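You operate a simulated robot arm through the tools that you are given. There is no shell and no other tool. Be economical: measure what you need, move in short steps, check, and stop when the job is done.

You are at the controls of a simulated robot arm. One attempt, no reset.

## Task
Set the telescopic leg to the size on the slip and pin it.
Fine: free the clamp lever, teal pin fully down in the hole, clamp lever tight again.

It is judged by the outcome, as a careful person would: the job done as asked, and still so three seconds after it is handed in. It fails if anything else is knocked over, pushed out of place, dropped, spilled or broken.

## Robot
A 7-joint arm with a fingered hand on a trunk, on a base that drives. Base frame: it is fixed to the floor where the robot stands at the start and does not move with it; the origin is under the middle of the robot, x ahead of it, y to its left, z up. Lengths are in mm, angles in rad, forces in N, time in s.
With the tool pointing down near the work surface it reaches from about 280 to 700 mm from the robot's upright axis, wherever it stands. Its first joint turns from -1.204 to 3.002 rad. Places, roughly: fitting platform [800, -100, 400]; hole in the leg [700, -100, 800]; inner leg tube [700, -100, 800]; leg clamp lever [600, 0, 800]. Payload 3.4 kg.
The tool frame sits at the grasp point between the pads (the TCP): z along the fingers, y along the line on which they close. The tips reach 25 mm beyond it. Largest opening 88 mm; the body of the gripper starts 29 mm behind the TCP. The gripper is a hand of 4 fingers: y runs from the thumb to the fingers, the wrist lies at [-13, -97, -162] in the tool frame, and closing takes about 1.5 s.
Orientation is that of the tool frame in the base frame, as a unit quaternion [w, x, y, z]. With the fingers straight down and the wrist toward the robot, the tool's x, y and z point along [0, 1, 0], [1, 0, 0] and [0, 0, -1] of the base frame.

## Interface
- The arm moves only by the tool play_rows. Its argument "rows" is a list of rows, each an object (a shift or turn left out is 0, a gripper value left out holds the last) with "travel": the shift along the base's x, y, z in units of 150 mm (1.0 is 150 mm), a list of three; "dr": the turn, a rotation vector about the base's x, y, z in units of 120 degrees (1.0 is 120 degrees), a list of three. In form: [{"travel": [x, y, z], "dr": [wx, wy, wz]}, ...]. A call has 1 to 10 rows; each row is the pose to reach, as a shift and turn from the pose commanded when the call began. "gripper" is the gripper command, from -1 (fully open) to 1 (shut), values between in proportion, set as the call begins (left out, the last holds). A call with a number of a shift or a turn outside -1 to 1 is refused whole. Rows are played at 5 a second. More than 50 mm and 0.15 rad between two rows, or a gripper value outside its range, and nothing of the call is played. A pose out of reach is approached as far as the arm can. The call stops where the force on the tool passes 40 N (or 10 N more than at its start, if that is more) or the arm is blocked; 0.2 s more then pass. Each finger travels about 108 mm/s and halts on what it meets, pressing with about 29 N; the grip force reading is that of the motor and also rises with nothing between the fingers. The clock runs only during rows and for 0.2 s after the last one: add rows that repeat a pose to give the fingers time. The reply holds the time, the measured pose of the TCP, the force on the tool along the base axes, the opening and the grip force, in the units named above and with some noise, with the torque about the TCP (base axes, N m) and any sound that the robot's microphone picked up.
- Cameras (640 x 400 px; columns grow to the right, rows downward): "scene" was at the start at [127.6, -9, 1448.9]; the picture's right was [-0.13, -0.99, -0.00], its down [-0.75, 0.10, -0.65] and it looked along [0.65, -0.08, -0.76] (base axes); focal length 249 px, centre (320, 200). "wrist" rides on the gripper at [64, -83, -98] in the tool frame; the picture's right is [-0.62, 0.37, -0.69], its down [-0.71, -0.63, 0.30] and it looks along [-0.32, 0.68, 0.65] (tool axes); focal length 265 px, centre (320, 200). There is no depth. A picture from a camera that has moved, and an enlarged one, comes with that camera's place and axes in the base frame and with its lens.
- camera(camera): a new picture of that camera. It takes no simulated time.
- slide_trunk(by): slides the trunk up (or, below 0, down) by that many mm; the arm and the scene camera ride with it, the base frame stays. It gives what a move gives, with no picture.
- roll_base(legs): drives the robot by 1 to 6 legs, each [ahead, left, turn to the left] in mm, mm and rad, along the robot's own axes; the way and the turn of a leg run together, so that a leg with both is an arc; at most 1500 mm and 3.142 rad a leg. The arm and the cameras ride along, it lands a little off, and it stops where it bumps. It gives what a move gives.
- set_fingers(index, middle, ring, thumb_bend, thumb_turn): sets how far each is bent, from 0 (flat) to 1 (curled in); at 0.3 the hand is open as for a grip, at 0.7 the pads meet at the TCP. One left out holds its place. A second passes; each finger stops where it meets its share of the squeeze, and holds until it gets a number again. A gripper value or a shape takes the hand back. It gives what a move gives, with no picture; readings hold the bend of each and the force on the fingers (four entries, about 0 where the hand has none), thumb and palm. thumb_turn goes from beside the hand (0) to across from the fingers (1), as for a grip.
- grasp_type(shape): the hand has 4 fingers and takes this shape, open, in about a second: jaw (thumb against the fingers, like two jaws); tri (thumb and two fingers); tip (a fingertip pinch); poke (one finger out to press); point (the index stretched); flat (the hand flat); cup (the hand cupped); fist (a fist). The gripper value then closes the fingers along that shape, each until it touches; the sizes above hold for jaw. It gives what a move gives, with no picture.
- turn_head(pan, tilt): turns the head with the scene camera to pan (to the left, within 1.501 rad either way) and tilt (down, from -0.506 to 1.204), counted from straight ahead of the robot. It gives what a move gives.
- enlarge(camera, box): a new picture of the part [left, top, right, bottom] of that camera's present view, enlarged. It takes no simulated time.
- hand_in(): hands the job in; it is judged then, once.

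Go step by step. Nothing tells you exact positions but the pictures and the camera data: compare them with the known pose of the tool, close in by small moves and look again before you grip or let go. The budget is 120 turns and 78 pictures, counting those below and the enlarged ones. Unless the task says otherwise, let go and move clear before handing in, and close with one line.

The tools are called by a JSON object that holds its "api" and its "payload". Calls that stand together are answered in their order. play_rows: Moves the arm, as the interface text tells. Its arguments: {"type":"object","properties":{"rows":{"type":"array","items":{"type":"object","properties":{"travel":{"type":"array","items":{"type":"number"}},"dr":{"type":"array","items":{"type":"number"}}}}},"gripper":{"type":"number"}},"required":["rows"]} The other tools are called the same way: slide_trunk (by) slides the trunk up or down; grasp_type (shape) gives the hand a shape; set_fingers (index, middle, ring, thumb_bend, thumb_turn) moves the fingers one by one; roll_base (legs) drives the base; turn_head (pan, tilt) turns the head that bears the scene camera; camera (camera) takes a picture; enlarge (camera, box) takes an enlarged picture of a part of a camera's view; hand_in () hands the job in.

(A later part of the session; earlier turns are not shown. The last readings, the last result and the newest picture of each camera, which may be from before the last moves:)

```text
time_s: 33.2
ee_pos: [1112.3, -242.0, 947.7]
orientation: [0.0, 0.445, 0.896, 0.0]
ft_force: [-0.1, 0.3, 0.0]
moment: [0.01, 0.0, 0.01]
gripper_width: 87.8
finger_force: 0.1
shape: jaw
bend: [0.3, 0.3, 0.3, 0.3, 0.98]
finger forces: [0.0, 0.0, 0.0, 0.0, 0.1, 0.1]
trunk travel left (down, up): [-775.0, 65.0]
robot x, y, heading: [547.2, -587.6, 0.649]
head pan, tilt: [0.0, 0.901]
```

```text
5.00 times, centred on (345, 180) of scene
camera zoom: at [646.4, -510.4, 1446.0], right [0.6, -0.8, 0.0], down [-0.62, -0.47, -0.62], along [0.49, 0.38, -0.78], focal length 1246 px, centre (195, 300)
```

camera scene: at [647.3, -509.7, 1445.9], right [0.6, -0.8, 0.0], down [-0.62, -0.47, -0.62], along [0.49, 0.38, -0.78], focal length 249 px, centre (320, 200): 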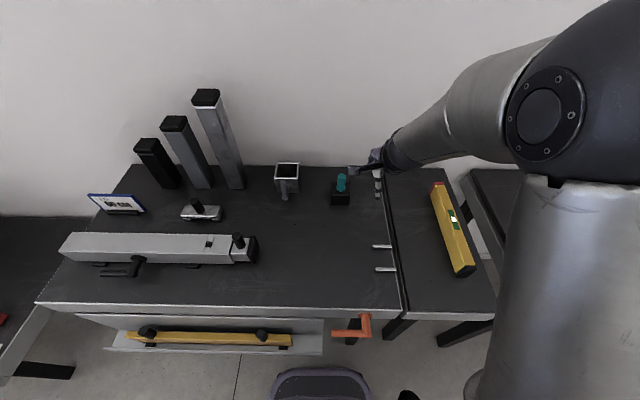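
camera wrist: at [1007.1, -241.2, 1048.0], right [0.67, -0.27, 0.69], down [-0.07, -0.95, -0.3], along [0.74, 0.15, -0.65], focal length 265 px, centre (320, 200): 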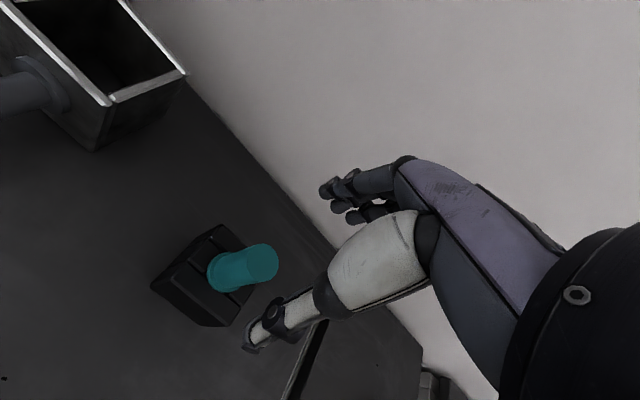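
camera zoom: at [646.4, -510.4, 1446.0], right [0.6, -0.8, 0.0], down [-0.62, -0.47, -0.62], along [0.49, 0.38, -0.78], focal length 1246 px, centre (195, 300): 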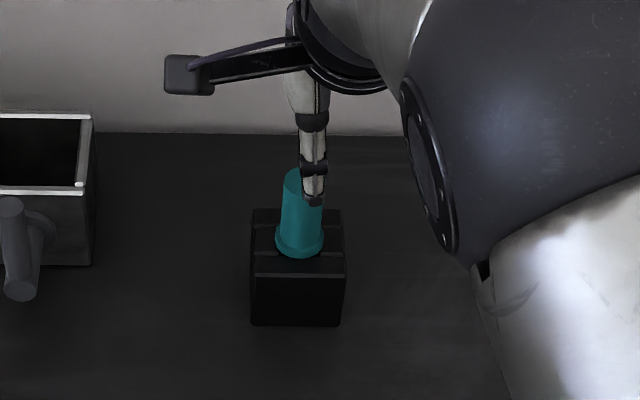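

The pin lies between thumb and fingers. I descend to grip height with TCP at about z 867.

{"api": "play_rows", "payload": {"rows": [{"travel": [0.01, -0.007, -0.2]}, {"travel": [0.01, -0.007, -0.4]}, {"travel": [0.01, -0.007, -0.53]}, {"travel": [0.01, -0.007, -0.53]}]}}

{"api": "camera", "payload": {"camera": "wrist"}}

{"api": "enlarge", "payload": {"camera": "scene", "box": [290, 140, 400, 220]}}

```text
time_s: 34.2
ee_pos: [1114.9, -242.5, 870.5]
orientation: [0.0, 0.445, 0.895, 0.0]
ft_force: [-0.5, -0.3, -0.6]
moment: [-0.01, -0.04, -0.04]
gripper_width: 87.9
finger_force: 0.0
shape: jaw
bend: [0.3, 0.3, 0.3, 0.3, 0.98]
finger forces: [0.1, 0.1, 0.0, 0.1, 0.1, 0.0]
trunk travel left (down, up): [-775.0, 65.0]
robot x, y, heading: [546.2, -586.5, 0.649]
head pan, tilt: [0.0, 0.901]
```

```text
40 pictures are left
camera wrist: at [1009.7, -242.8, 969.8], right [0.67, -0.27, 0.69], down [-0.07, -0.95, -0.3], along [0.74, 0.15, -0.65], focal length 265 px, centre (320, 200)
```

wrist: 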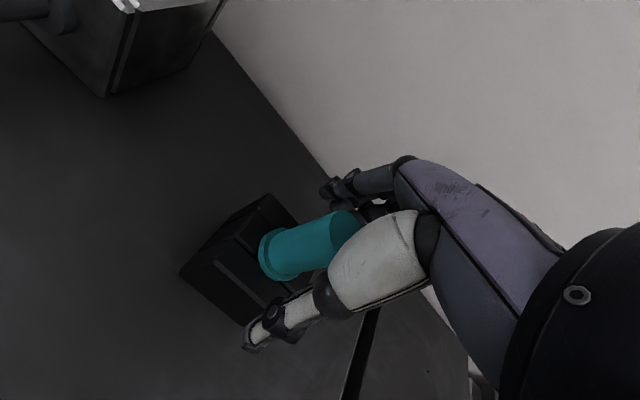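

```text
5.00 times, centred on (345, 180) of scene
camera zoom: at [646.6, -510.2, 1446.0], right [0.6, -0.8, 0.0], down [-0.62, -0.47, -0.62], along [0.49, 0.38, -0.78], focal length 1246 px, centre (195, 300)
```

zoom: 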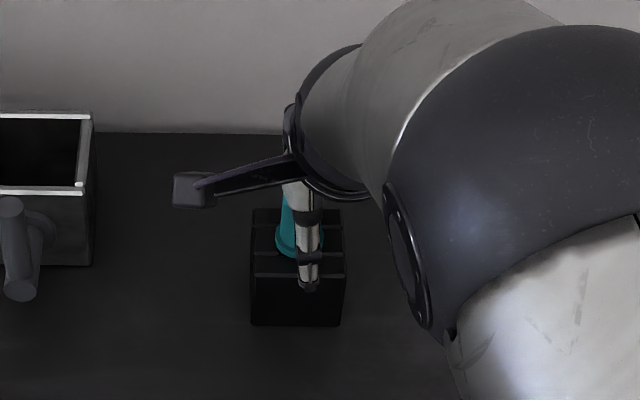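

Well placed; I close on the pin.

{"api": "play_rows", "payload": {"rows": [{"travel": [-0.008, 0.01, 0]}, {"travel": [-0.008, 0.01, 0]}, {"travel": [-0.008, 0.01, 0]}, {"travel": [-0.008, 0.01, 0]}, {"travel": [-0.008, 0.01, 0]}, {"travel": [-0.008, 0.01, 0]}, {"travel": [-0.008, 0.01, 0]}, {"travel": [-0.008, 0.01, 0]}], "gripper": 1}}

{"api": "camera", "payload": {"camera": "wrist"}}

```text
time_s: 36.0
ee_pos: [1114.1, -240.4, 872.4]
orientation: [0.0, 0.445, 0.896, 0.0]
ft_force: [0.1, -0.4, -0.2]
moment: [-0.02, -0.02, -0.01]
gripper_width: 18.6
finger_force: 28.7
shape: jaw
bend: [0.73, 0.58, 0.65, 0.75, 1.0]
finger forces: [16.7, 8.5, 0.0, 0.0, 25.2, 0.1]
trunk travel left (down, up): [-775.0, 65.0]
robot x, y, heading: [546.3, -588.0, 0.649]
head pan, tilt: [0.0, 0.901]
```

```text
38 pictures are left
camera wrist: at [1008.7, -240.8, 970.4], right [0.67, -0.27, 0.69], down [-0.07, -0.95, -0.3], along [0.74, 0.15, -0.65], focal length 265 px, centre (320, 200)
```

wrist: 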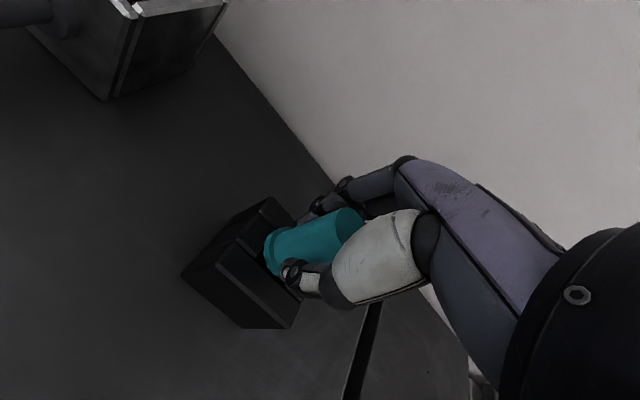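

Gripped with thumb plus two fingers. I lift straight up slowly and check the pin's attitude.

{"api": "play_rows", "payload": {"rows": [{"travel": [0, 0, 0.1]}, {"travel": [0, 0, 0.2]}, {"travel": [0, 0, 0.3]}, {"travel": [0, 0, 0.45]}, {"travel": [0, 0, 0.65]}, {"travel": [0, 0, 0.85]}, {"travel": [0, 0, 0.85]}]}}

{"api": "camera", "payload": {"camera": "wrist"}}

{"api": "enlarge", "payload": {"camera": "scene", "box": [290, 120, 400, 220]}}

```text
time_s: 37.6
ee_pos: [1116.0, -240.3, 999.7]
orientation: [-0.001, 0.445, 0.895, 0.0]
ft_force: [0.8, -0.5, -0.5]
moment: [0.02, 0.0, 0.01]
gripper_width: 18.6
finger_force: 28.8
shape: jaw
bend: [0.73, 0.58, 0.65, 0.75, 1.0]
finger forces: [16.8, 8.7, 0.0, 0.0, 25.2, 0.0]
trunk travel left (down, up): [-775.0, 65.0]
robot x, y, heading: [545.7, -583.5, 0.648]
head pan, tilt: [0.0, 0.901]
```

```text
37 pictures are left
camera wrist: at [1010.2, -239.7, 1098.7], right [0.67, -0.27, 0.69], down [-0.07, -0.95, -0.3], along [0.74, 0.15, -0.65], focal length 265 px, centre (320, 200)
```

wrist: 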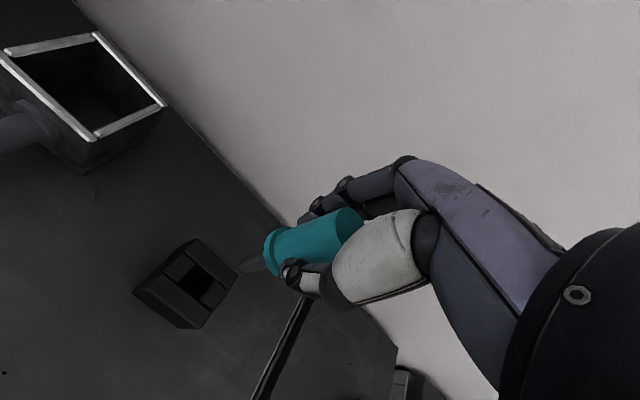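

```text
4.00 times, centred on (345, 170) of scene
camera zoom: at [647.4, -509.7, 1445.9], right [0.6, -0.8, 0.0], down [-0.62, -0.47, -0.62], along [0.49, 0.38, -0.78], focal length 997 px, centre (220, 320)
```

zoom: 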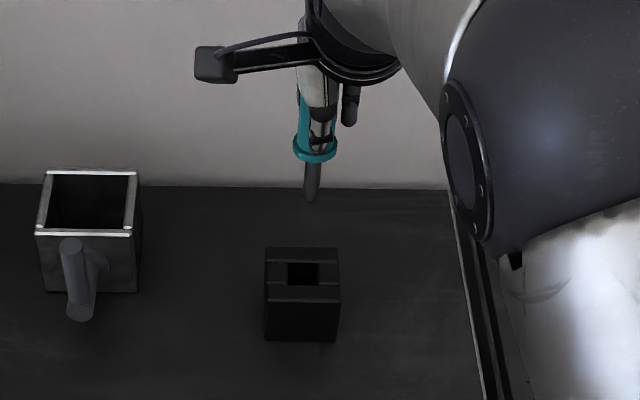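

The pin hangs vertically with its shaft below the collar. I carry it high over toward the hole at about [723, -79].

{"api": "play_rows", "payload": {"rows": [{"travel": [-0.2, -0.15, 0.2]}, {"travel": [-0.4, -0.3, 0.2]}, {"travel": [-0.6, -0.45, 0.2]}, {"travel": [-0.8, -0.6, 0.2]}, {"travel": [-1.0, -0.75, 0.2]}, {"travel": [-1.0, -0.75, 0.2]}]}}

{"api": "play_rows", "payload": {"rows": [{"travel": [-0.18, 0.24, 0]}, {"travel": [-0.36, 0.48, 0]}, {"travel": [-0.54, 0.72, 0]}, {"travel": [-0.72, 0.96, 0]}, {"travel": [-0.72, 0.96, 0]}]}}

{"api": "turn_head", "payload": {"pan": 0.6, "tilt": 0.9}}

{"api": "camera", "payload": {"camera": "scene"}}

```text
time_s: 39.0
ee_pos: [964.2, -350.8, 1027.3]
orientation: [-0.001, 0.445, 0.895, 0.0]
ft_force: [0.1, 0.1, -1.4]
moment: [0.03, 0.04, -0.01]
gripper_width: 18.9
finger_force: 29.0
shape: jaw
bend: [0.73, 0.58, 0.65, 0.75, 1.0]
finger forces: [16.8, 9.1, 0.0, 0.1, 25.1, 0.0]
trunk travel left (down, up): [-775.0, 65.0]
robot x, y, heading: [547.5, -584.5, 0.652]
head pan, tilt: [0.0, 0.901]
```

```text
time_s: 40.2
ee_pos: [862.3, -207.1, 1044.2]
orientation: [-0.02, 0.453, 0.891, 0.014]
ft_force: [0.1, 0.5, -1.1]
moment: [-0.01, 0.0, -0.03]
gripper_width: 18.4
finger_force: 28.8
shape: jaw
bend: [0.73, 0.58, 0.65, 0.75, 1.0]
finger forces: [17.2, 9.2, 0.0, 0.1, 25.1, 0.0]
trunk travel left (down, up): [-775.0, 65.0]
robot x, y, heading: [548.2, -583.0, 0.651]
head pan, tilt: [0.0, 0.901]
```

```text
time_s: 41.2
ee_pos: [862.2, -208.3, 1043.2]
orientation: [-0.02, 0.454, 0.891, 0.013]
ft_force: [-0.5, 0.0, -1.2]
moment: [0.0, 0.0, 0.03]
gripper_width: 18.4
finger_force: 29.5
shape: jaw
bend: [0.73, 0.58, 0.65, 0.75, 1.0]
finger forces: [17.1, 9.2, 0.0, 0.0, 25.2, 0.1]
trunk travel left (down, up): [-775.0, 65.0]
robot x, y, heading: [548.0, -584.8, 0.647]
head pan, tilt: [0.6, 0.901]
```

```text
35 pictures are left
camera scene: at [610.6, -484.0, 1445.9], right [0.95, -0.32, 0.0], down [-0.25, -0.74, -0.62], along [0.2, 0.59, -0.78], focal length 249 px, centre (320, 200)
```

scene: 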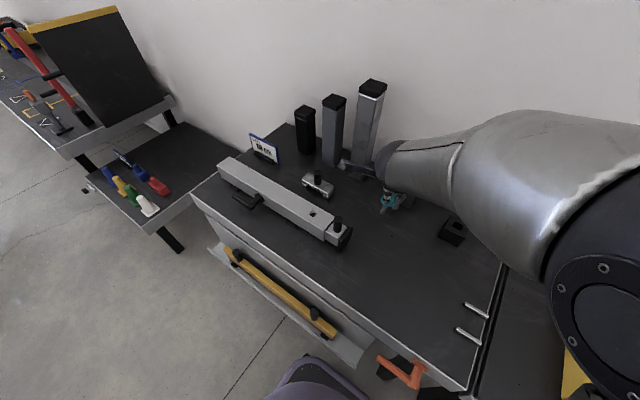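

The arm is folding awkwardly here (the pose drifted), so I drive the base left 300 mm to put the hole in a comfortable place. Everything clears at this height.

{"api": "roll_base", "payload": {"legs": [[0, 300, 0]]}}

{"api": "play_rows", "payload": {"rows": [{"travel": [0.12, -0.16, 0]}, {"travel": [0.24, -0.32, 0]}, {"travel": [0.36, -0.48, 0]}, {"travel": [0.36, -0.48, 0]}]}}

{"api": "turn_head", "payload": {"pan": 0.0, "tilt": 0.9}}

{"api": "camera", "payload": {"camera": "scene"}}

```text
time_s: 43.2
ee_pos: [679.2, 33.7, 1042.9]
orientation: [-0.02, 0.455, 0.89, 0.012]
ft_force: [-0.5, 0.2, -1.3]
moment: [0.01, 0.01, 0.01]
gripper_width: 18.8
finger_force: 29.3
shape: jaw
bend: [0.73, 0.58, 0.65, 0.75, 1.0]
finger forces: [17.1, 9.3, 0.0, 0.1, 25.1, 0.1]
trunk travel left (down, up): [-775.0, 65.0]
robot x, y, heading: [365.9, -343.7, 0.652]
head pan, tilt: [0.6, 0.901]
```

```text
time_s: 44.2
ee_pos: [734.0, -37.8, 1041.8]
orientation: [-0.019, 0.453, 0.891, 0.013]
ft_force: [0.0, 0.0, -0.3]
moment: [0.01, -0.03, 0.02]
gripper_width: 18.6
finger_force: 29.6
shape: jaw
bend: [0.73, 0.58, 0.65, 0.75, 1.0]
finger forces: [17.2, 9.3, 0.1, 0.1, 25.1, 0.0]
trunk travel left (down, up): [-775.0, 65.0]
robot x, y, heading: [365.6, -344.5, 0.649]
head pan, tilt: [0.6, 0.901]
```

```text
time_s: 45.2
ee_pos: [733.5, -38.9, 1043.4]
orientation: [-0.02, 0.455, 0.89, 0.014]
ft_force: [-0.6, 0.1, -0.9]
moment: [-0.02, 0.02, 0.0]
gripper_width: 18.7
finger_force: 29.2
shape: jaw
bend: [0.73, 0.58, 0.65, 0.75, 1.0]
finger forces: [17.2, 9.3, 0.1, 0.0, 25.1, 0.0]
trunk travel left (down, up): [-775.0, 65.0]
robot x, y, heading: [362.4, -343.4, 0.644]
head pan, tilt: [0.0, 0.901]
```

```text
34 pictures are left
camera scene: at [428.0, -236.3, 1455.4], right [0.95, -0.3, 0.0], down [-0.21, -0.67, -0.71], along [0.21, 0.68, -0.7], focal length 249 px, centre (320, 200)
```

scene: 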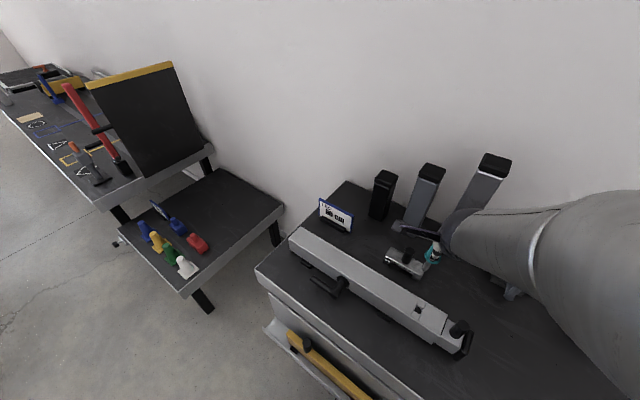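

The head camera frame is odd but usable. I correct the small tool tilt (about 0.05 rad) and move over the hole, keeping the pin tip above z 900.

{"api": "play_rows", "payload": {"rows": [{"travel": [-0.03, -0.13, 0], "dr": [-0.01, -0.005, 0]}, {"travel": [-0.063, -0.257, -0.1], "dr": [-0.0206, -0.0109, 0]}, {"travel": [-0.063, -0.257, -0.3], "dr": [-0.0206, -0.0109, 0]}, {"travel": [-0.063, -0.257, -0.3], "dr": [-0.0206, -0.0109, 0]}]}}

{"api": "camera", "payload": {"camera": "wrist"}}

{"api": "camera", "payload": {"camera": "scene"}}

```text
time_s: 46.2
ee_pos: [726.0, -77.6, 1005.2]
orientation: [-0.004, 0.457, 0.889, -0.002]
ft_force: [0.5, 0.0, -0.2]
moment: [0.01, -0.01, 0.01]
gripper_width: 18.6
finger_force: 29.0
shape: jaw
bend: [0.73, 0.58, 0.65, 0.75, 1.0]
finger forces: [17.5, 9.4, 0.0, 0.1, 25.3, 0.1]
out of reach, approached as far as the arm can: row 3, 4
trunk travel left (down, up): [-775.0, 65.0]
robot x, y, heading: [363.6, -343.0, 0.646]
head pan, tilt: [0.0, 0.901]
```

```text
33 pictures are left
camera wrist: at [622.0, -74.2, 1104.0], right [0.67, -0.29, 0.69], down [-0.1, -0.95, -0.3], along [0.74, 0.13, -0.66], focal length 265 px, centre (320, 200)
```

wrist: 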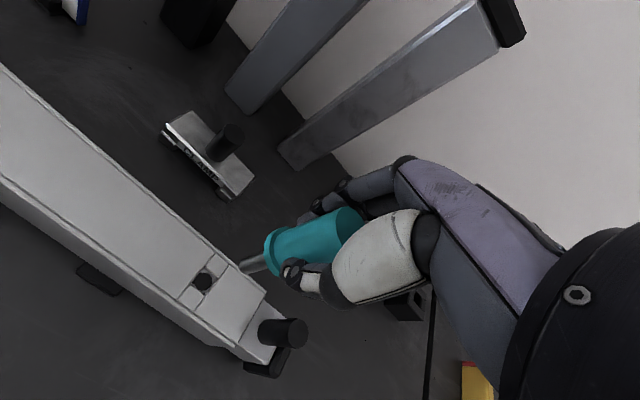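

```text
32 pictures are left
camera scene: at [461.9, -263.3, 1447.0], right [0.66, -0.75, 0.0], down [-0.58, -0.51, -0.63], along [0.47, 0.42, -0.77], focal length 249 px, centre (320, 200)
```

scene: 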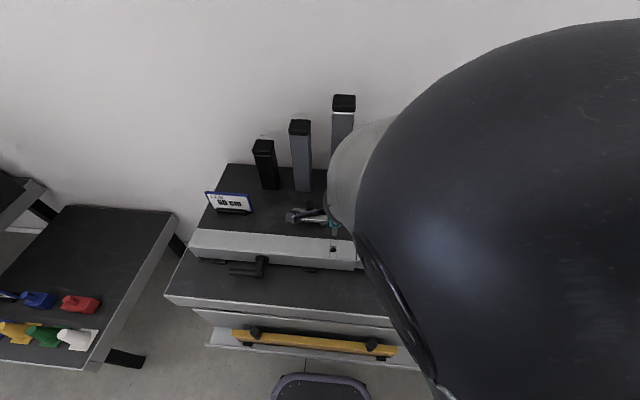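

The arm is cramped this close to the table. I back the base 95 mm and 50 mm left, as earlier, where reach was comfortable.

{"api": "roll_base", "payload": {"legs": [[-95, 50, 0]]}}

{"api": "play_rows", "payload": {"rows": [{"travel": [0.16, 0.02, 0]}, {"travel": [0.32, 0.04, 0]}, {"travel": [0.48, 0.06, 0]}, {"travel": [0.64, 0.08, 0]}, {"travel": [0.7, 0.1, 0]}, {"travel": [0.7, 0.1, 0]}]}}

{"api": "camera", "payload": {"camera": "scene"}}

```text
time_s: 47.4
ee_pos: [621.7, -94.8, 1002.9]
orientation: [-0.007, 0.458, 0.889, -0.003]
ft_force: [0.1, 1.0, -0.1]
moment: [-0.02, 0.0, -0.01]
gripper_width: 18.6
finger_force: 28.6
shape: jaw
bend: [0.73, 0.58, 0.65, 0.75, 1.0]
finger forces: [17.3, 9.4, 0.1, 0.0, 25.2, 0.0]
trunk travel left (down, up): [-775.0, 65.0]
robot x, y, heading: [260.2, -362.7, 0.647]
head pan, tilt: [0.0, 0.901]
```

```text
time_s: 48.8
ee_pos: [727.6, -81.5, 1004.2]
orientation: [-0.005, 0.458, 0.889, -0.004]
ft_force: [0.1, -0.9, -0.5]
moment: [0.01, -0.04, 0.07]
gripper_width: 18.6
finger_force: 28.3
shape: jaw
bend: [0.73, 0.58, 0.65, 0.75, 1.0]
finger forces: [17.5, 9.5, 0.0, 0.0, 25.2, 0.1]
trunk travel left (down, up): [-775.0, 65.0]
robot x, y, heading: [261.5, -361.3, 0.647]
head pan, tilt: [0.0, 0.901]
```

```text
31 pictures are left
camera scene: at [359.5, -285.4, 1445.9], right [0.6, -0.8, 0.0], down [-0.63, -0.47, -0.62], along [0.5, 0.37, -0.78], focal length 249 px, centre (320, 200)
```

scene: 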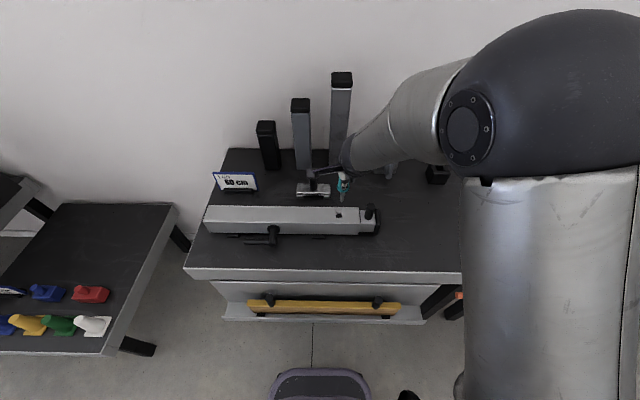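

The pose is good now. I lower to about z 960 (tip about 20 mm above the leg) and level the tool.

{"api": "play_rows", "payload": {"rows": [{"travel": [-0.005, 0.005, -0.1], "dr": [0.0012, -0.006, 0]}, {"travel": [-0.01, 0.01, -0.2], "dr": [0.0012, -0.006, 0]}, {"travel": [-0.015, 0.015, -0.3], "dr": [0.0012, -0.006, 0]}, {"travel": [-0.015, 0.015, -0.3], "dr": [0.0012, -0.006, 0]}]}}

{"api": "enlarge", "payload": {"camera": "scene", "box": [310, 160, 390, 230]}}

{"api": "enlarge", "payload": {"camera": "wrist", "box": [180, 180, 340, 320]}}

```text
time_s: 49.8
ee_pos: [728.6, -77.9, 963.1]
orientation: [-0.008, 0.465, 0.885, 0.007]
ft_force: [0.6, 0.0, -0.8]
moment: [0.0, 0.03, 0.0]
gripper_width: 18.6
finger_force: 29.1
shape: jaw
bend: [0.73, 0.58, 0.65, 0.75, 1.0]
finger forces: [17.4, 9.3, 0.0, 0.1, 25.1, 0.0]
trunk travel left (down, up): [-775.0, 65.0]
robot x, y, heading: [258.6, -362.4, 0.644]
head pan, tilt: [0.0, 0.901]
```

```text
5.71 times, centred on (350, 195) of scene
camera zoom: at [359.3, -285.4, 1445.9], right [0.6, -0.8, 0.0], down [-0.63, -0.47, -0.62], along [0.5, 0.37, -0.78], focal length 1424 px, centre (149, 229)
```

zoom: 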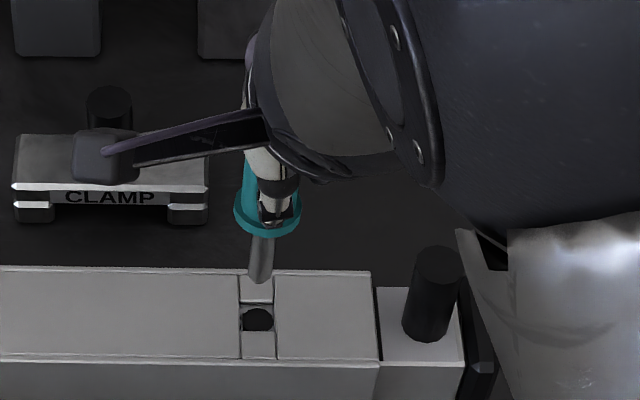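

```text
2.86 times, centred on (260, 250) of wrist
camera zoom: at [623.7, -75.0, 1061.9], right [0.66, -0.32, 0.68], down [-0.12, -0.94, -0.32], along [0.74, 0.14, -0.66], focal length 758 px, centre (491, 57)
```

zoom: 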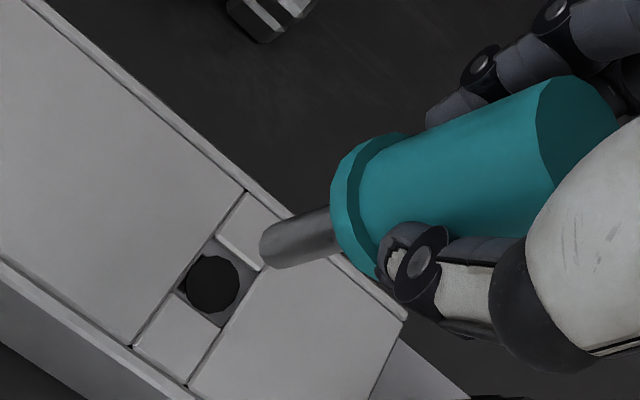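

The pin tip is close to over the hole. I lower 10 mm and compare again, since the height is uncertain.

{"api": "play_rows", "payload": {"rows": [{"travel": [0, 0, -0.067], "dr": [-0.009, -0.004, 0]}, {"travel": [0, 0, -0.067], "dr": [-0.009, -0.004, 0]}]}}

{"api": "enlarge", "payload": {"camera": "scene", "box": [320, 180, 380, 230]}}

{"api": "enlarge", "payload": {"camera": "wrist", "box": [180, 200, 300, 300]}}

```text
time_s: 50.4
ee_pos: [731.5, -80.8, 954.4]
orientation: [-0.012, 0.473, 0.881, 0.005]
ft_force: [0.0, -0.8, -0.8]
moment: [-0.02, 0.01, 0.02]
gripper_width: 18.5
finger_force: 28.8
shape: jaw
bend: [0.73, 0.58, 0.65, 0.75, 1.0]
finger forces: [17.4, 9.4, 0.0, 0.0, 25.1, 0.0]
trunk travel left (down, up): [-775.0, 65.0]
robot x, y, heading: [256.9, -363.5, 0.646]
head pan, tilt: [0.0, 0.901]
```

```text
8.00 times, centred on (350, 205) of scene
camera zoom: at [359.1, -285.4, 1446.0], right [0.6, -0.8, 0.0], down [-0.62, -0.47, -0.62], along [0.5, 0.37, -0.78], focal length 1993 px, centre (80, 160)
```

zoom: 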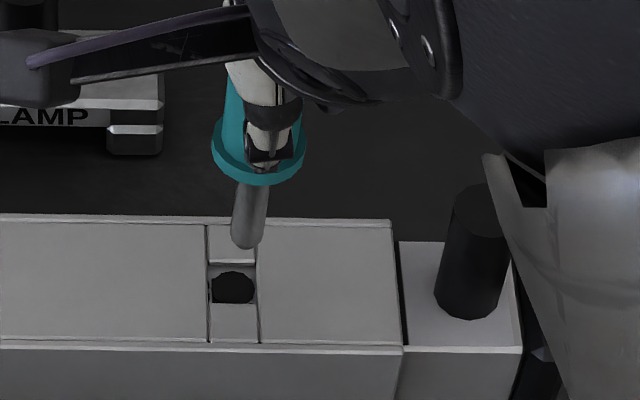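

```text
4.00 times, centred on (240, 250) of wrist
camera zoom: at [628.4, -75.6, 1054.1], right [0.66, -0.33, 0.68], down [-0.14, -0.94, -0.32], along [0.74, 0.12, -0.66], focal length 1062 px, centre (640, 0)
```

zoom: 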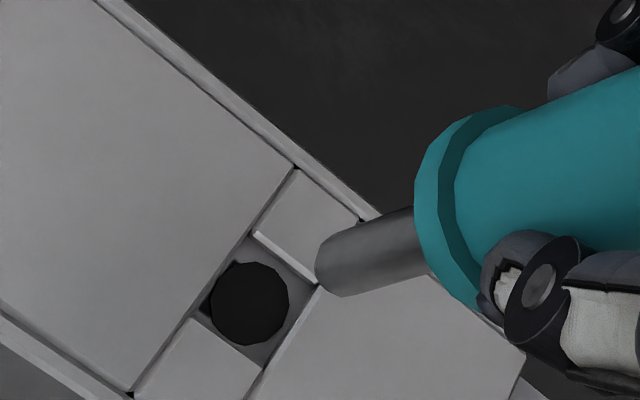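

The arm isn't tracking orientation well at this height. I'll go back up 60 mm with a levelling correction, then use the trunk to lower the hand straight down instead.

{"api": "play_rows", "payload": {"rows": [{"travel": [0, 0, 0.2], "dr": [-0.004, -0.004, 0.01]}, {"travel": [-0.02, 0.01, 0.4], "dr": [-0.0096, -0.0078, 0.0277]}, {"travel": [-0.02, 0.01, 0.5], "dr": [-0.0096, -0.0078, 0.0277]}, {"travel": [-0.02, 0.01, 0.5], "dr": [-0.0096, -0.0078, 0.0277]}]}}

{"api": "slide_trunk", "payload": {"by": -60}}

```text
time_s: 51.4
ee_pos: [721.7, -76.7, 1023.7]
orientation: [0.019, 0.434, 0.901, -0.01]
ft_force: [-0.3, -0.5, -1.1]
moment: [-0.05, -0.02, -0.01]
gripper_width: 18.6
finger_force: 28.6
shape: jaw
bend: [0.73, 0.58, 0.65, 0.75, 1.0]
finger forces: [17.4, 9.5, 0.1, 0.0, 25.1, 0.0]
trunk travel left (down, up): [-775.0, 65.0]
robot x, y, heading: [263.2, -360.4, 0.645]
head pan, tilt: [0.0, 0.901]
```

```text
time_s: 52.4
ee_pos: [722.6, -76.5, 962.8]
orientation: [0.02, 0.433, 0.901, -0.011]
ft_force: [0.1, -0.2, -1.6]
moment: [-0.03, 0.01, -0.01]
gripper_width: 18.5
finger_force: 29.1
shape: jaw
bend: [0.73, 0.58, 0.65, 0.75, 1.0]
finger forces: [17.4, 9.6, 0.1, 0.0, 25.2, 0.1]
trunk travel left (down, up): [-715.0, 125.0]
robot x, y, heading: [261.2, -364.3, 0.649]
head pan, tilt: [0.0, 0.901]
```

The arm tracks well with this trunk height. I undo the overcorrection to level the tool, then look.

{"api": "play_rows", "payload": {"rows": [{"travel": [0, 0, 0], "dr": [0.009, 0.006, -0.008]}, {"travel": [0, 0, 0], "dr": [0.0177, 0.0127, -0.015]}, {"travel": [0, 0, 0], "dr": [0.0177, 0.0127, -0.015]}]}}

{"api": "enlarge", "payload": {"camera": "scene", "box": [320, 180, 380, 230]}}

{"api": "enlarge", "payload": {"camera": "wrist", "box": [180, 200, 300, 300]}}

```text
time_s: 53.2
ee_pos: [720.1, -77.5, 963.6]
orientation: [-0.001, 0.447, 0.895, 0.0]
ft_force: [0.6, -0.3, 0.2]
moment: [0.01, 0.02, -0.03]
gripper_width: 18.8
finger_force: 29.0
shape: jaw
bend: [0.73, 0.58, 0.65, 0.75, 1.0]
finger forces: [17.4, 9.6, 0.0, 0.0, 25.1, 0.0]
trunk travel left (down, up): [-715.0, 125.0]
robot x, y, heading: [257.5, -358.6, 0.652]
head pan, tilt: [0.0, 0.901]
```

```text
8.00 times, centred on (350, 205) of scene
camera zoom: at [359.4, -285.3, 1385.9], right [0.6, -0.8, 0.0], down [-0.63, -0.47, -0.62], along [0.5, 0.37, -0.78], focal length 1993 px, centre (80, 160)
```

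zoom: 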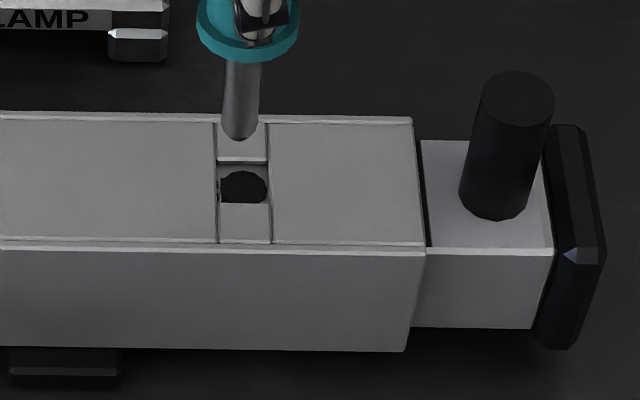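

```text
4.00 times, centred on (240, 250) of wrist
camera zoom: at [616.0, -76.3, 1062.1], right [0.67, -0.28, 0.69], down [-0.08, -0.95, -0.3], along [0.74, 0.15, -0.65], focal length 1062 px, centre (640, 0)
```

zoom: 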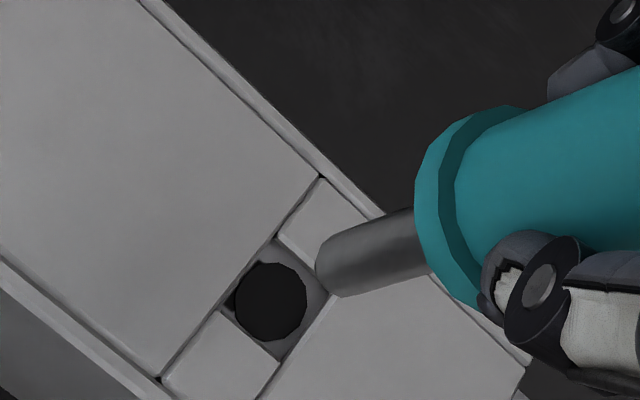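

The tool is level and the tip is about 3.5 mm left of the hole axis. I shift 3.5 mm along the leg, lower 18 mm with the trunk, and recheck.

{"api": "play_rows", "payload": {"rows": [{"travel": [0.0167, -0.0167, 0]}, {"travel": [0.0167, -0.0167, 0]}]}}

{"api": "slide_trunk", "payload": {"by": -18}}

{"api": "enlarge", "payload": {"camera": "scene", "box": [320, 180, 380, 230]}}

{"api": "enlarge", "payload": {"camera": "wrist", "box": [180, 200, 300, 300]}}

```text
time_s: 53.8
ee_pos: [724.6, -78.9, 962.9]
orientation: [0.0, 0.447, 0.895, 0.0]
ft_force: [0.4, 0.2, -0.2]
moment: [-0.01, 0.03, 0.01]
gripper_width: 18.8
finger_force: 29.0
shape: jaw
bend: [0.73, 0.58, 0.65, 0.75, 1.0]
finger forces: [17.4, 9.6, 0.0, 0.0, 25.1, 0.0]
trunk travel left (down, up): [-715.0, 125.0]
robot x, y, heading: [257.2, -358.0, 0.65]
head pan, tilt: [0.0, 0.901]
```

```text
time_s: 54.5
ee_pos: [724.6, -79.3, 944.8]
orientation: [-0.001, 0.447, 0.894, 0.0]
ft_force: [-0.7, 0.6, 0.6]
moment: [-0.01, -0.02, 0.0]
gripper_width: 18.8
finger_force: 28.8
shape: jaw
bend: [0.73, 0.58, 0.65, 0.75, 1.0]
finger forces: [17.4, 9.7, 0.0, 0.0, 25.0, 0.0]
trunk travel left (down, up): [-697.0, 143.0]
robot x, y, heading: [259.3, -361.7, 0.646]
head pan, tilt: [0.0, 0.901]
```

```text
8.00 times, centred on (350, 205) of scene
camera zoom: at [359.2, -285.4, 1367.9], right [0.6, -0.8, 0.0], down [-0.63, -0.47, -0.62], along [0.5, 0.37, -0.78], focal length 1993 px, centre (80, 160)
```

zoom: 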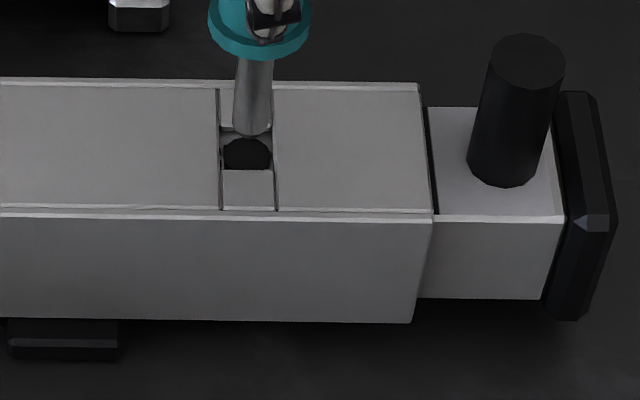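

```text
4.00 times, centred on (240, 250) of wrist
camera zoom: at [618.7, -78.9, 1044.3], right [0.67, -0.28, 0.69], down [-0.08, -0.95, -0.3], along [0.74, 0.15, -0.65], focal length 1062 px, centre (640, 0)
```

zoom: 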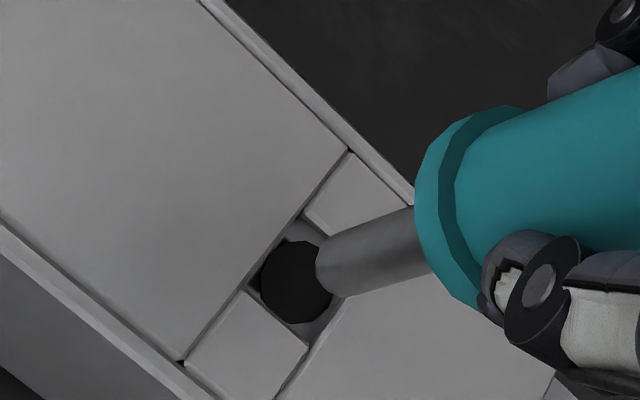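

The tip is within about 2 mm of the hole axis. I make a small correction and lower 9 mm more.

{"api": "play_rows", "payload": {"rows": [{"travel": [0.01, 0.0033, 0]}, {"travel": [0.01, 0.0033, 0]}]}}

{"api": "slide_trunk", "payload": {"by": -9}}

{"api": "enlarge", "payload": {"camera": "scene", "box": [330, 170, 370, 210]}}

{"api": "enlarge", "payload": {"camera": "wrist", "box": [200, 220, 300, 300]}}

```text
time_s: 55.1
ee_pos: [725.4, -80.0, 944.9]
orientation: [0.0, 0.447, 0.895, 0.0]
ft_force: [0.0, 0.0, -0.1]
moment: [-0.01, -0.04, -0.01]
gripper_width: 18.4
finger_force: 29.1
shape: jaw
bend: [0.73, 0.58, 0.65, 0.75, 1.0]
finger forces: [17.4, 9.6, 0.0, 0.0, 25.1, 0.0]
trunk travel left (down, up): [-697.0, 143.0]
robot x, y, heading: [255.3, -361.9, 0.644]
head pan, tilt: [0.0, 0.901]
```

```text
time_s: 55.6
ee_pos: [727.0, -78.8, 936.9]
orientation: [0.0, 0.447, 0.895, 0.0]
ft_force: [0.0, -0.5, -1.0]
moment: [0.0, -0.02, 0.04]
gripper_width: 18.7
finger_force: 28.3
shape: jaw
bend: [0.73, 0.58, 0.65, 0.75, 1.0]
finger forces: [17.4, 9.6, 0.0, 0.1, 25.1, 0.0]
trunk travel left (down, up): [-688.0, 152.0]
robot x, y, heading: [258.0, -366.9, 0.644]
head pan, tilt: [0.0, 0.901]
```

```text
10.00 times, centred on (350, 190) of scene
camera zoom: at [359.3, -285.4, 1358.9], right [0.6, -0.8, 0.0], down [-0.63, -0.47, -0.62], along [0.5, 0.37, -0.78], focal length 2492 px, centre (20, 300)
```

zoom: 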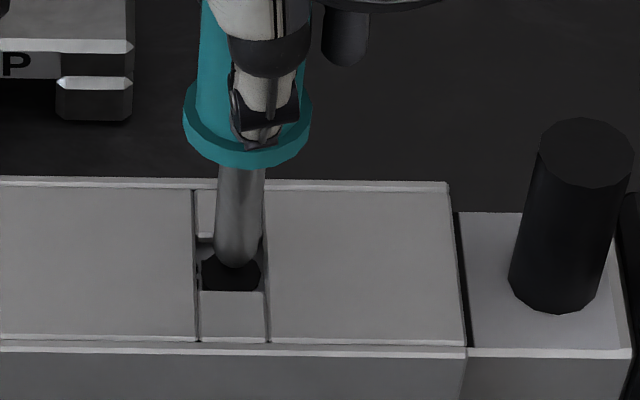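

```text
5.00 times, centred on (250, 260) of wrist
camera zoom: at [620.7, -78.4, 1035.5], right [0.67, -0.28, 0.69], down [-0.08, -0.95, -0.3], along [0.74, 0.15, -0.65], focal length 1327 px, centre (670, -100)
```

zoom: 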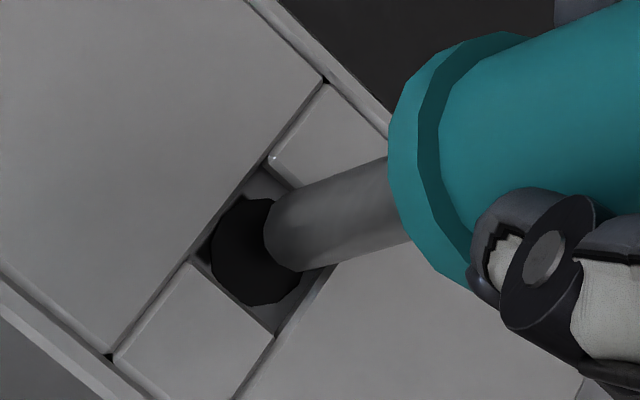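

The tip is right at the hole within clearance. I lower another 10 mm and watch the force.

{"api": "slide_trunk", "payload": {"by": -10}}

{"api": "enlarge", "payload": {"camera": "scene", "box": [330, 160, 370, 200]}}

{"api": "enlarge", "payload": {"camera": "wrist", "box": [200, 220, 300, 300]}}

```text
time_s: 56.2
ee_pos: [725.5, -80.0, 932.4]
orientation: [0.001, 0.447, 0.895, 0.005]
ft_force: [-1.2, -0.2, 27.4]
moment: [0.03, -0.05, -0.01]
gripper_width: 20.3
finger_force: 28.8
shape: jaw
bend: [0.73, 0.58, 0.65, 0.76, 1.0]
finger forces: [19.4, 12.2, 0.0, 0.0, 31.9, 0.0]
trunk travel left (down, up): [-678.0, 162.0]
robot x, y, heading: [260.9, -361.3, 0.65]
head pan, tilt: [0.0, 0.901]
```

```text
10.00 times, centred on (350, 180) of scene
camera zoom: at [355.4, -287.8, 1349.8], right [0.6, -0.8, 0.0], down [-0.62, -0.47, -0.62], along [0.5, 0.38, -0.78], focal length 2492 px, centre (20, 400)
```

zoom: 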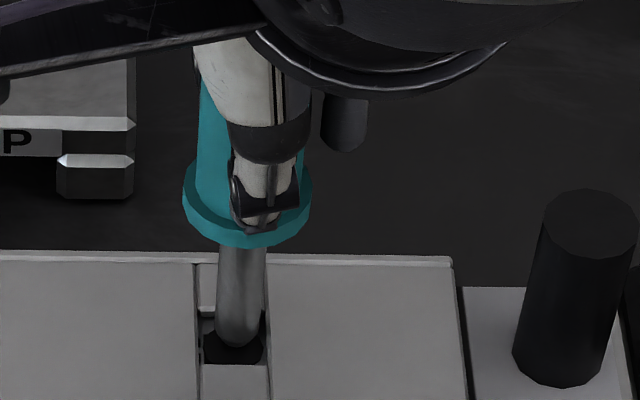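

```text
5.00 times, centred on (250, 260) of wrist
camera zoom: at [618.6, -79.5, 1030.0], right [0.66, -0.28, 0.7], down [-0.07, -0.95, -0.31], along [0.75, 0.16, -0.65], focal length 1327 px, centre (670, -100)
```

zoom: 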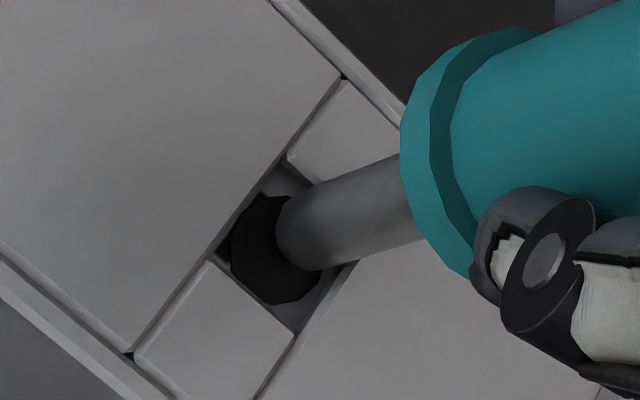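

It touched the rim: the pin is about 2 mm too far right. I lift a little, correct, and try again.

{"api": "slide_trunk", "payload": {"by": 8}}

{"api": "play_rows", "payload": {"rows": [{"travel": [-0.012, 0.008, 0]}, {"travel": [-0.012, 0.008, 0]}]}}

{"api": "enlarge", "payload": {"camera": "scene", "box": [330, 160, 370, 200]}}

{"api": "enlarge", "payload": {"camera": "wrist", "box": [200, 220, 300, 300]}}

```text
time_s: 56.8
ee_pos: [724.3, -80.2, 931.9]
orientation: [0.0, 0.446, 0.895, -0.005]
ft_force: [-0.2, -0.1, -0.5]
moment: [0.03, 0.02, 0.02]
gripper_width: 19.1
finger_force: 28.7
shape: jaw
bend: [0.73, 0.58, 0.65, 0.75, 1.0]
finger forces: [18.5, 9.9, 0.0, 0.0, 26.6, 0.1]
trunk travel left (down, up): [-686.0, 154.0]
robot x, y, heading: [261.0, -362.6, 0.645]
head pan, tilt: [0.0, 0.901]
```

```text
time_s: 57.4
ee_pos: [723.0, -76.6, 935.0]
orientation: [-0.001, 0.446, 0.895, -0.001]
ft_force: [0.5, 0.2, -0.3]
moment: [0.01, 0.02, 0.0]
gripper_width: 19.5
finger_force: 29.3
shape: jaw
bend: [0.73, 0.58, 0.65, 0.75, 1.0]
finger forces: [18.5, 9.8, 0.0, 0.1, 26.6, 0.1]
trunk travel left (down, up): [-686.0, 154.0]
robot x, y, heading: [256.7, -362.7, 0.645]
head pan, tilt: [0.0, 0.901]
```

```text
10.00 times, centred on (350, 180) of scene
camera zoom: at [359.7, -285.3, 1356.9], right [0.6, -0.8, 0.0], down [-0.63, -0.47, -0.62], along [0.5, 0.37, -0.78], focal length 2492 px, centre (20, 400)
```

zoom: 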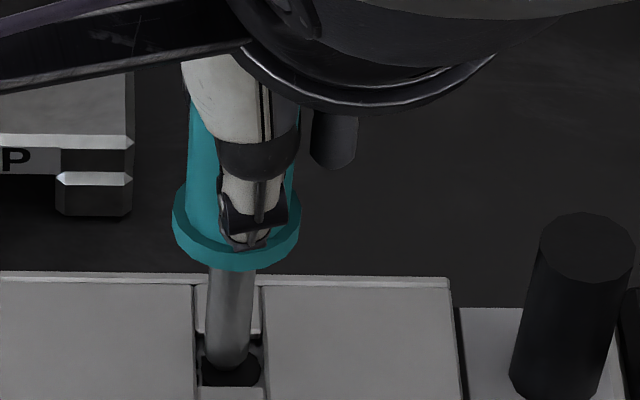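

```text
5.00 times, centred on (250, 260) of wrist
camera zoom: at [618.8, -76.5, 1033.1], right [0.67, -0.27, 0.69], down [-0.08, -0.95, -0.3], along [0.74, 0.15, -0.65], focal length 1327 px, centre (670, -100)
```

zoom: 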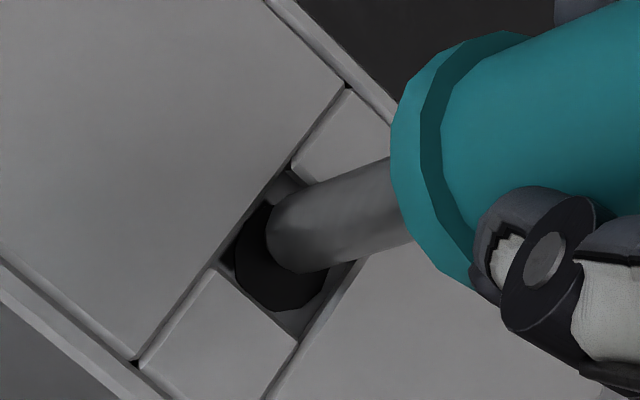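

Now the tip looks about 1–2 mm too far back. I adjust slightly and lower again.

{"api": "play_rows", "payload": {"rows": [{"travel": [-0.0067, -0.0113, 0]}, {"travel": [-0.0067, -0.0113, 0]}]}}

{"api": "slide_trunk", "payload": {"by": -11}}

{"api": "enlarge", "payload": {"camera": "scene", "box": [330, 150, 370, 200]}}

```text
time_s: 58.0
ee_pos: [723.0, -78.8, 934.7]
orientation: [0.001, 0.447, 0.894, 0.0]
ft_force: [0.6, -0.6, -1.0]
moment: [0.01, 0.0, -0.02]
gripper_width: 19.3
finger_force: 29.3
shape: jaw
bend: [0.73, 0.58, 0.65, 0.75, 1.0]
finger forces: [18.5, 9.9, 0.0, 0.0, 26.6, 0.1]
trunk travel left (down, up): [-686.0, 154.0]
robot x, y, heading: [256.2, -360.9, 0.648]
head pan, tilt: [0.0, 0.901]
```

```text
time_s: 58.6
ee_pos: [723.2, -78.1, 924.8]
orientation: [0.0, 0.446, 0.895, 0.0]
ft_force: [0.3, -0.4, -0.5]
moment: [0.0, -0.03, -0.01]
gripper_width: 19.5
finger_force: 28.8
shape: jaw
bend: [0.73, 0.58, 0.65, 0.75, 1.0]
finger forces: [18.4, 9.9, 0.1, 0.0, 26.5, 0.1]
trunk travel left (down, up): [-675.0, 165.0]
robot x, y, heading: [258.3, -361.5, 0.647]
head pan, tilt: [0.0, 0.901]
```

```text
8.00 times, centred on (350, 175) of scene
camera zoom: at [359.3, -285.4, 1345.9], right [0.6, -0.8, 0.0], down [-0.63, -0.47, -0.62], along [0.5, 0.37, -0.78], focal length 1993 px, centre (80, 400)
```

zoom: 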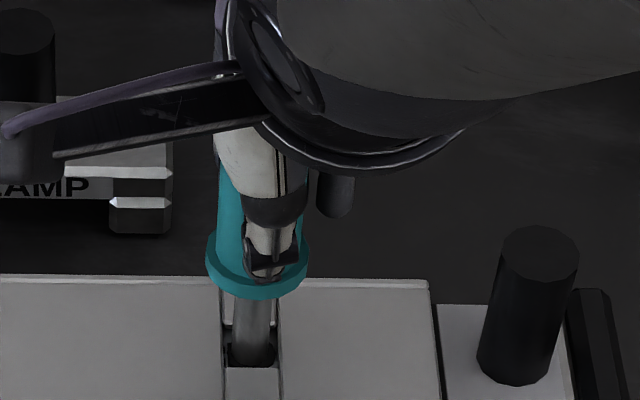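

The tip has entered the hole with no force. I lower further in steps.

{"api": "slide_trunk", "payload": {"by": -18}}

{"api": "slide_trunk", "payload": {"by": -10}}

{"api": "enlarge", "payload": {"camera": "wrist", "box": [180, 180, 340, 320]}}

```text
time_s: 59.2
ee_pos: [723.5, -79.1, 906.4]
orientation: [0.0, 0.446, 0.895, 0.0]
ft_force: [-0.1, -0.6, 0.1]
moment: [0.02, -0.01, -0.03]
gripper_width: 19.2
finger_force: 29.2
shape: jaw
bend: [0.73, 0.58, 0.65, 0.75, 1.0]
finger forces: [18.6, 9.8, 0.1, 0.1, 26.5, 0.0]
trunk travel left (down, up): [-657.0, 183.0]
robot x, y, heading: [258.6, -359.8, 0.651]
head pan, tilt: [0.0, 0.901]
```

```text
time_s: 59.8
ee_pos: [723.6, -79.5, 895.8]
orientation: [0.0, 0.447, 0.895, 0.001]
ft_force: [-0.2, -0.6, 0.3]
moment: [-0.02, -0.02, 0.0]
gripper_width: 19.2
finger_force: 29.2
shape: jaw
bend: [0.73, 0.58, 0.65, 0.75, 1.0]
finger forces: [18.5, 9.9, 0.0, 0.0, 26.6, 0.0]
trunk travel left (down, up): [-647.0, 193.0]
robot x, y, heading: [257.0, -363.2, 0.65]
head pan, tilt: [0.0, 0.901]
```

```text
2.86 times, centred on (260, 250) of wrist
camera zoom: at [617.7, -78.5, 994.7], right [0.67, -0.28, 0.69], down [-0.08, -0.95, -0.3], along [0.74, 0.15, -0.65], focal length 758 px, centre (491, 57)
```

zoom: 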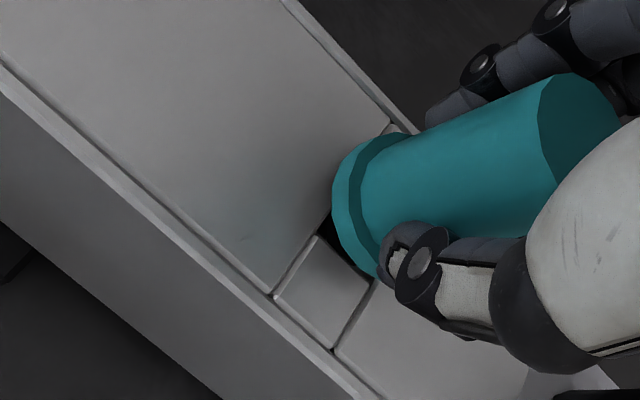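

Going well with no force; the collar is almost seated. I lower a few more mm until contact.

{"api": "slide_trunk", "payload": {"by": -6}}

```text
time_s: 60.4
ee_pos: [722.5, -79.2, 889.3]
orientation: [-0.001, 0.447, 0.895, 0.0]
ft_force: [1.1, 0.1, -1.4]
moment: [0.03, 0.0, 0.0]
gripper_width: 19.2
finger_force: 29.4
shape: jaw
bend: [0.73, 0.58, 0.65, 0.75, 1.0]
finger forces: [18.4, 9.8, 0.0, 0.0, 26.4, 0.1]
trunk travel left (down, up): [-641.0, 199.0]
robot x, y, heading: [255.1, -364.3, 0.646]
head pan, tilt: [0.0, 0.901]
```

{"api": "slide_trunk", "payload": {"by": -5}}

{"api": "enlarge", "payload": {"camera": "wrist", "box": [180, 180, 340, 320]}}

```text
time_s: 60.9
ee_pos: [722.4, -79.6, 887.5]
orientation: [0.002, 0.447, 0.894, 0.003]
ft_force: [0.4, -0.8, 11.4]
moment: [0.07, -0.1, -0.01]
gripper_width: 19.4
finger_force: 28.8
shape: jaw
bend: [0.73, 0.58, 0.65, 0.75, 1.0]
finger forces: [18.7, 11.0, 0.0, 0.0, 28.2, 0.0]
trunk travel left (down, up): [-636.0, 204.0]
robot x, y, heading: [256.3, -360.8, 0.644]
head pan, tilt: [0.0, 0.901]
```

```text
2.86 times, centred on (260, 250) of wrist
camera zoom: at [616.9, -79.1, 985.7], right [0.66, -0.28, 0.69], down [-0.07, -0.95, -0.31], along [0.74, 0.15, -0.65], focal length 758 px, centre (491, 57)
```

zoom: 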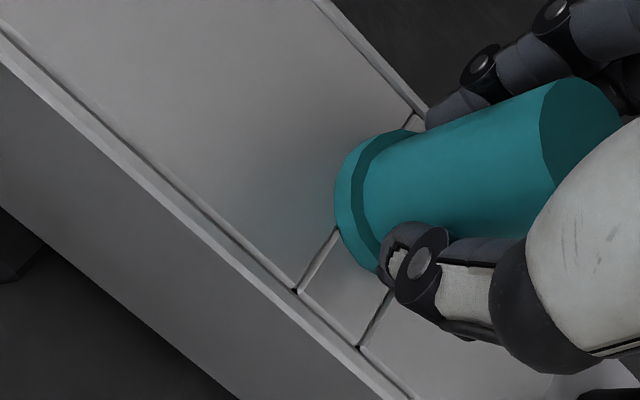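

The collar rests on the leg top with 11 N of contact. I release the pin and rise with the trunk.

{"api": "play_rows", "payload": {"rows": [{"travel": [0, 0, 0]}, {"travel": [0, 0, 0]}, {"travel": [0, 0, 0]}, {"travel": [0, 0, 0]}, {"travel": [0, 0, 0]}, {"travel": [0, 0, 0]}], "gripper": -1}}

{"api": "slide_trunk", "payload": {"by": 130}}

{"api": "enlarge", "payload": {"camera": "scene", "box": [220, 130, 420, 260]}}

{"api": "enlarge", "payload": {"camera": "wrist", "box": [140, 200, 300, 340]}}

```text
time_s: 62.3
ee_pos: [723.0, -78.5, 885.4]
orientation: [0.0, 0.447, 0.895, 0.0]
ft_force: [0.8, 0.6, -0.1]
moment: [-0.01, 0.0, 0.01]
gripper_width: 87.7
finger_force: 0.1
shape: jaw
bend: [0.3, 0.3, 0.3, 0.3, 0.98]
finger forces: [0.0, 0.0, 0.0, 0.0, 0.0, 0.0]
trunk travel left (down, up): [-636.0, 204.0]
robot x, y, heading: [255.7, -361.1, 0.648]
head pan, tilt: [0.0, 0.901]
```

```text
time_s: 63.9
ee_pos: [723.8, -78.3, 1015.0]
orientation: [-0.001, 0.447, 0.895, 0.0]
ft_force: [-0.5, -0.8, -0.6]
moment: [-0.02, 0.01, -0.01]
gripper_width: 87.2
finger_force: 0.1
shape: jaw
bend: [0.3, 0.3, 0.3, 0.3, 0.98]
finger forces: [0.0, 0.0, 0.0, 0.0, 0.0, 0.0]
trunk travel left (down, up): [-766.0, 74.0]
robot x, y, heading: [260.1, -363.9, 0.648]
head pan, tilt: [0.0, 0.901]
```

```text
3.08 times, centred on (320, 195) of scene
camera zoom: at [359.4, -285.4, 1436.9], right [0.6, -0.8, 0.0], down [-0.63, -0.47, -0.62], along [0.5, 0.37, -0.78], focal length 767 px, centre (320, 215)
```

zoom: 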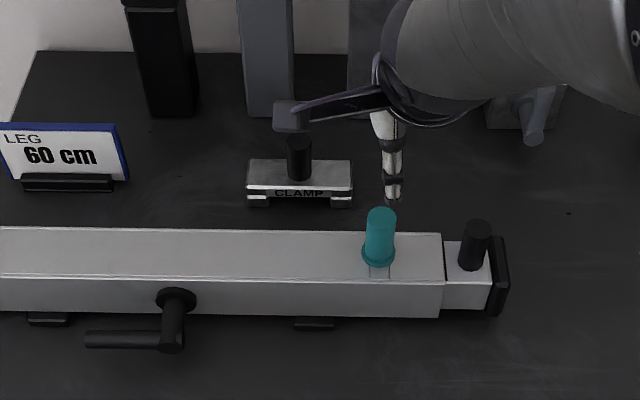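

```text
2.86 times, centred on (220, 270) of wrist
camera zoom: at [617.8, -78.5, 1113.7], right [0.67, -0.28, 0.69], down [-0.08, -0.95, -0.3], along [0.74, 0.15, -0.65], focal length 758 px, centre (606, 0)
```

zoom: 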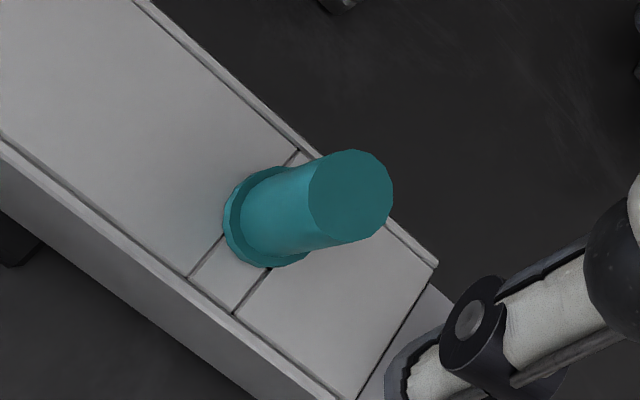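

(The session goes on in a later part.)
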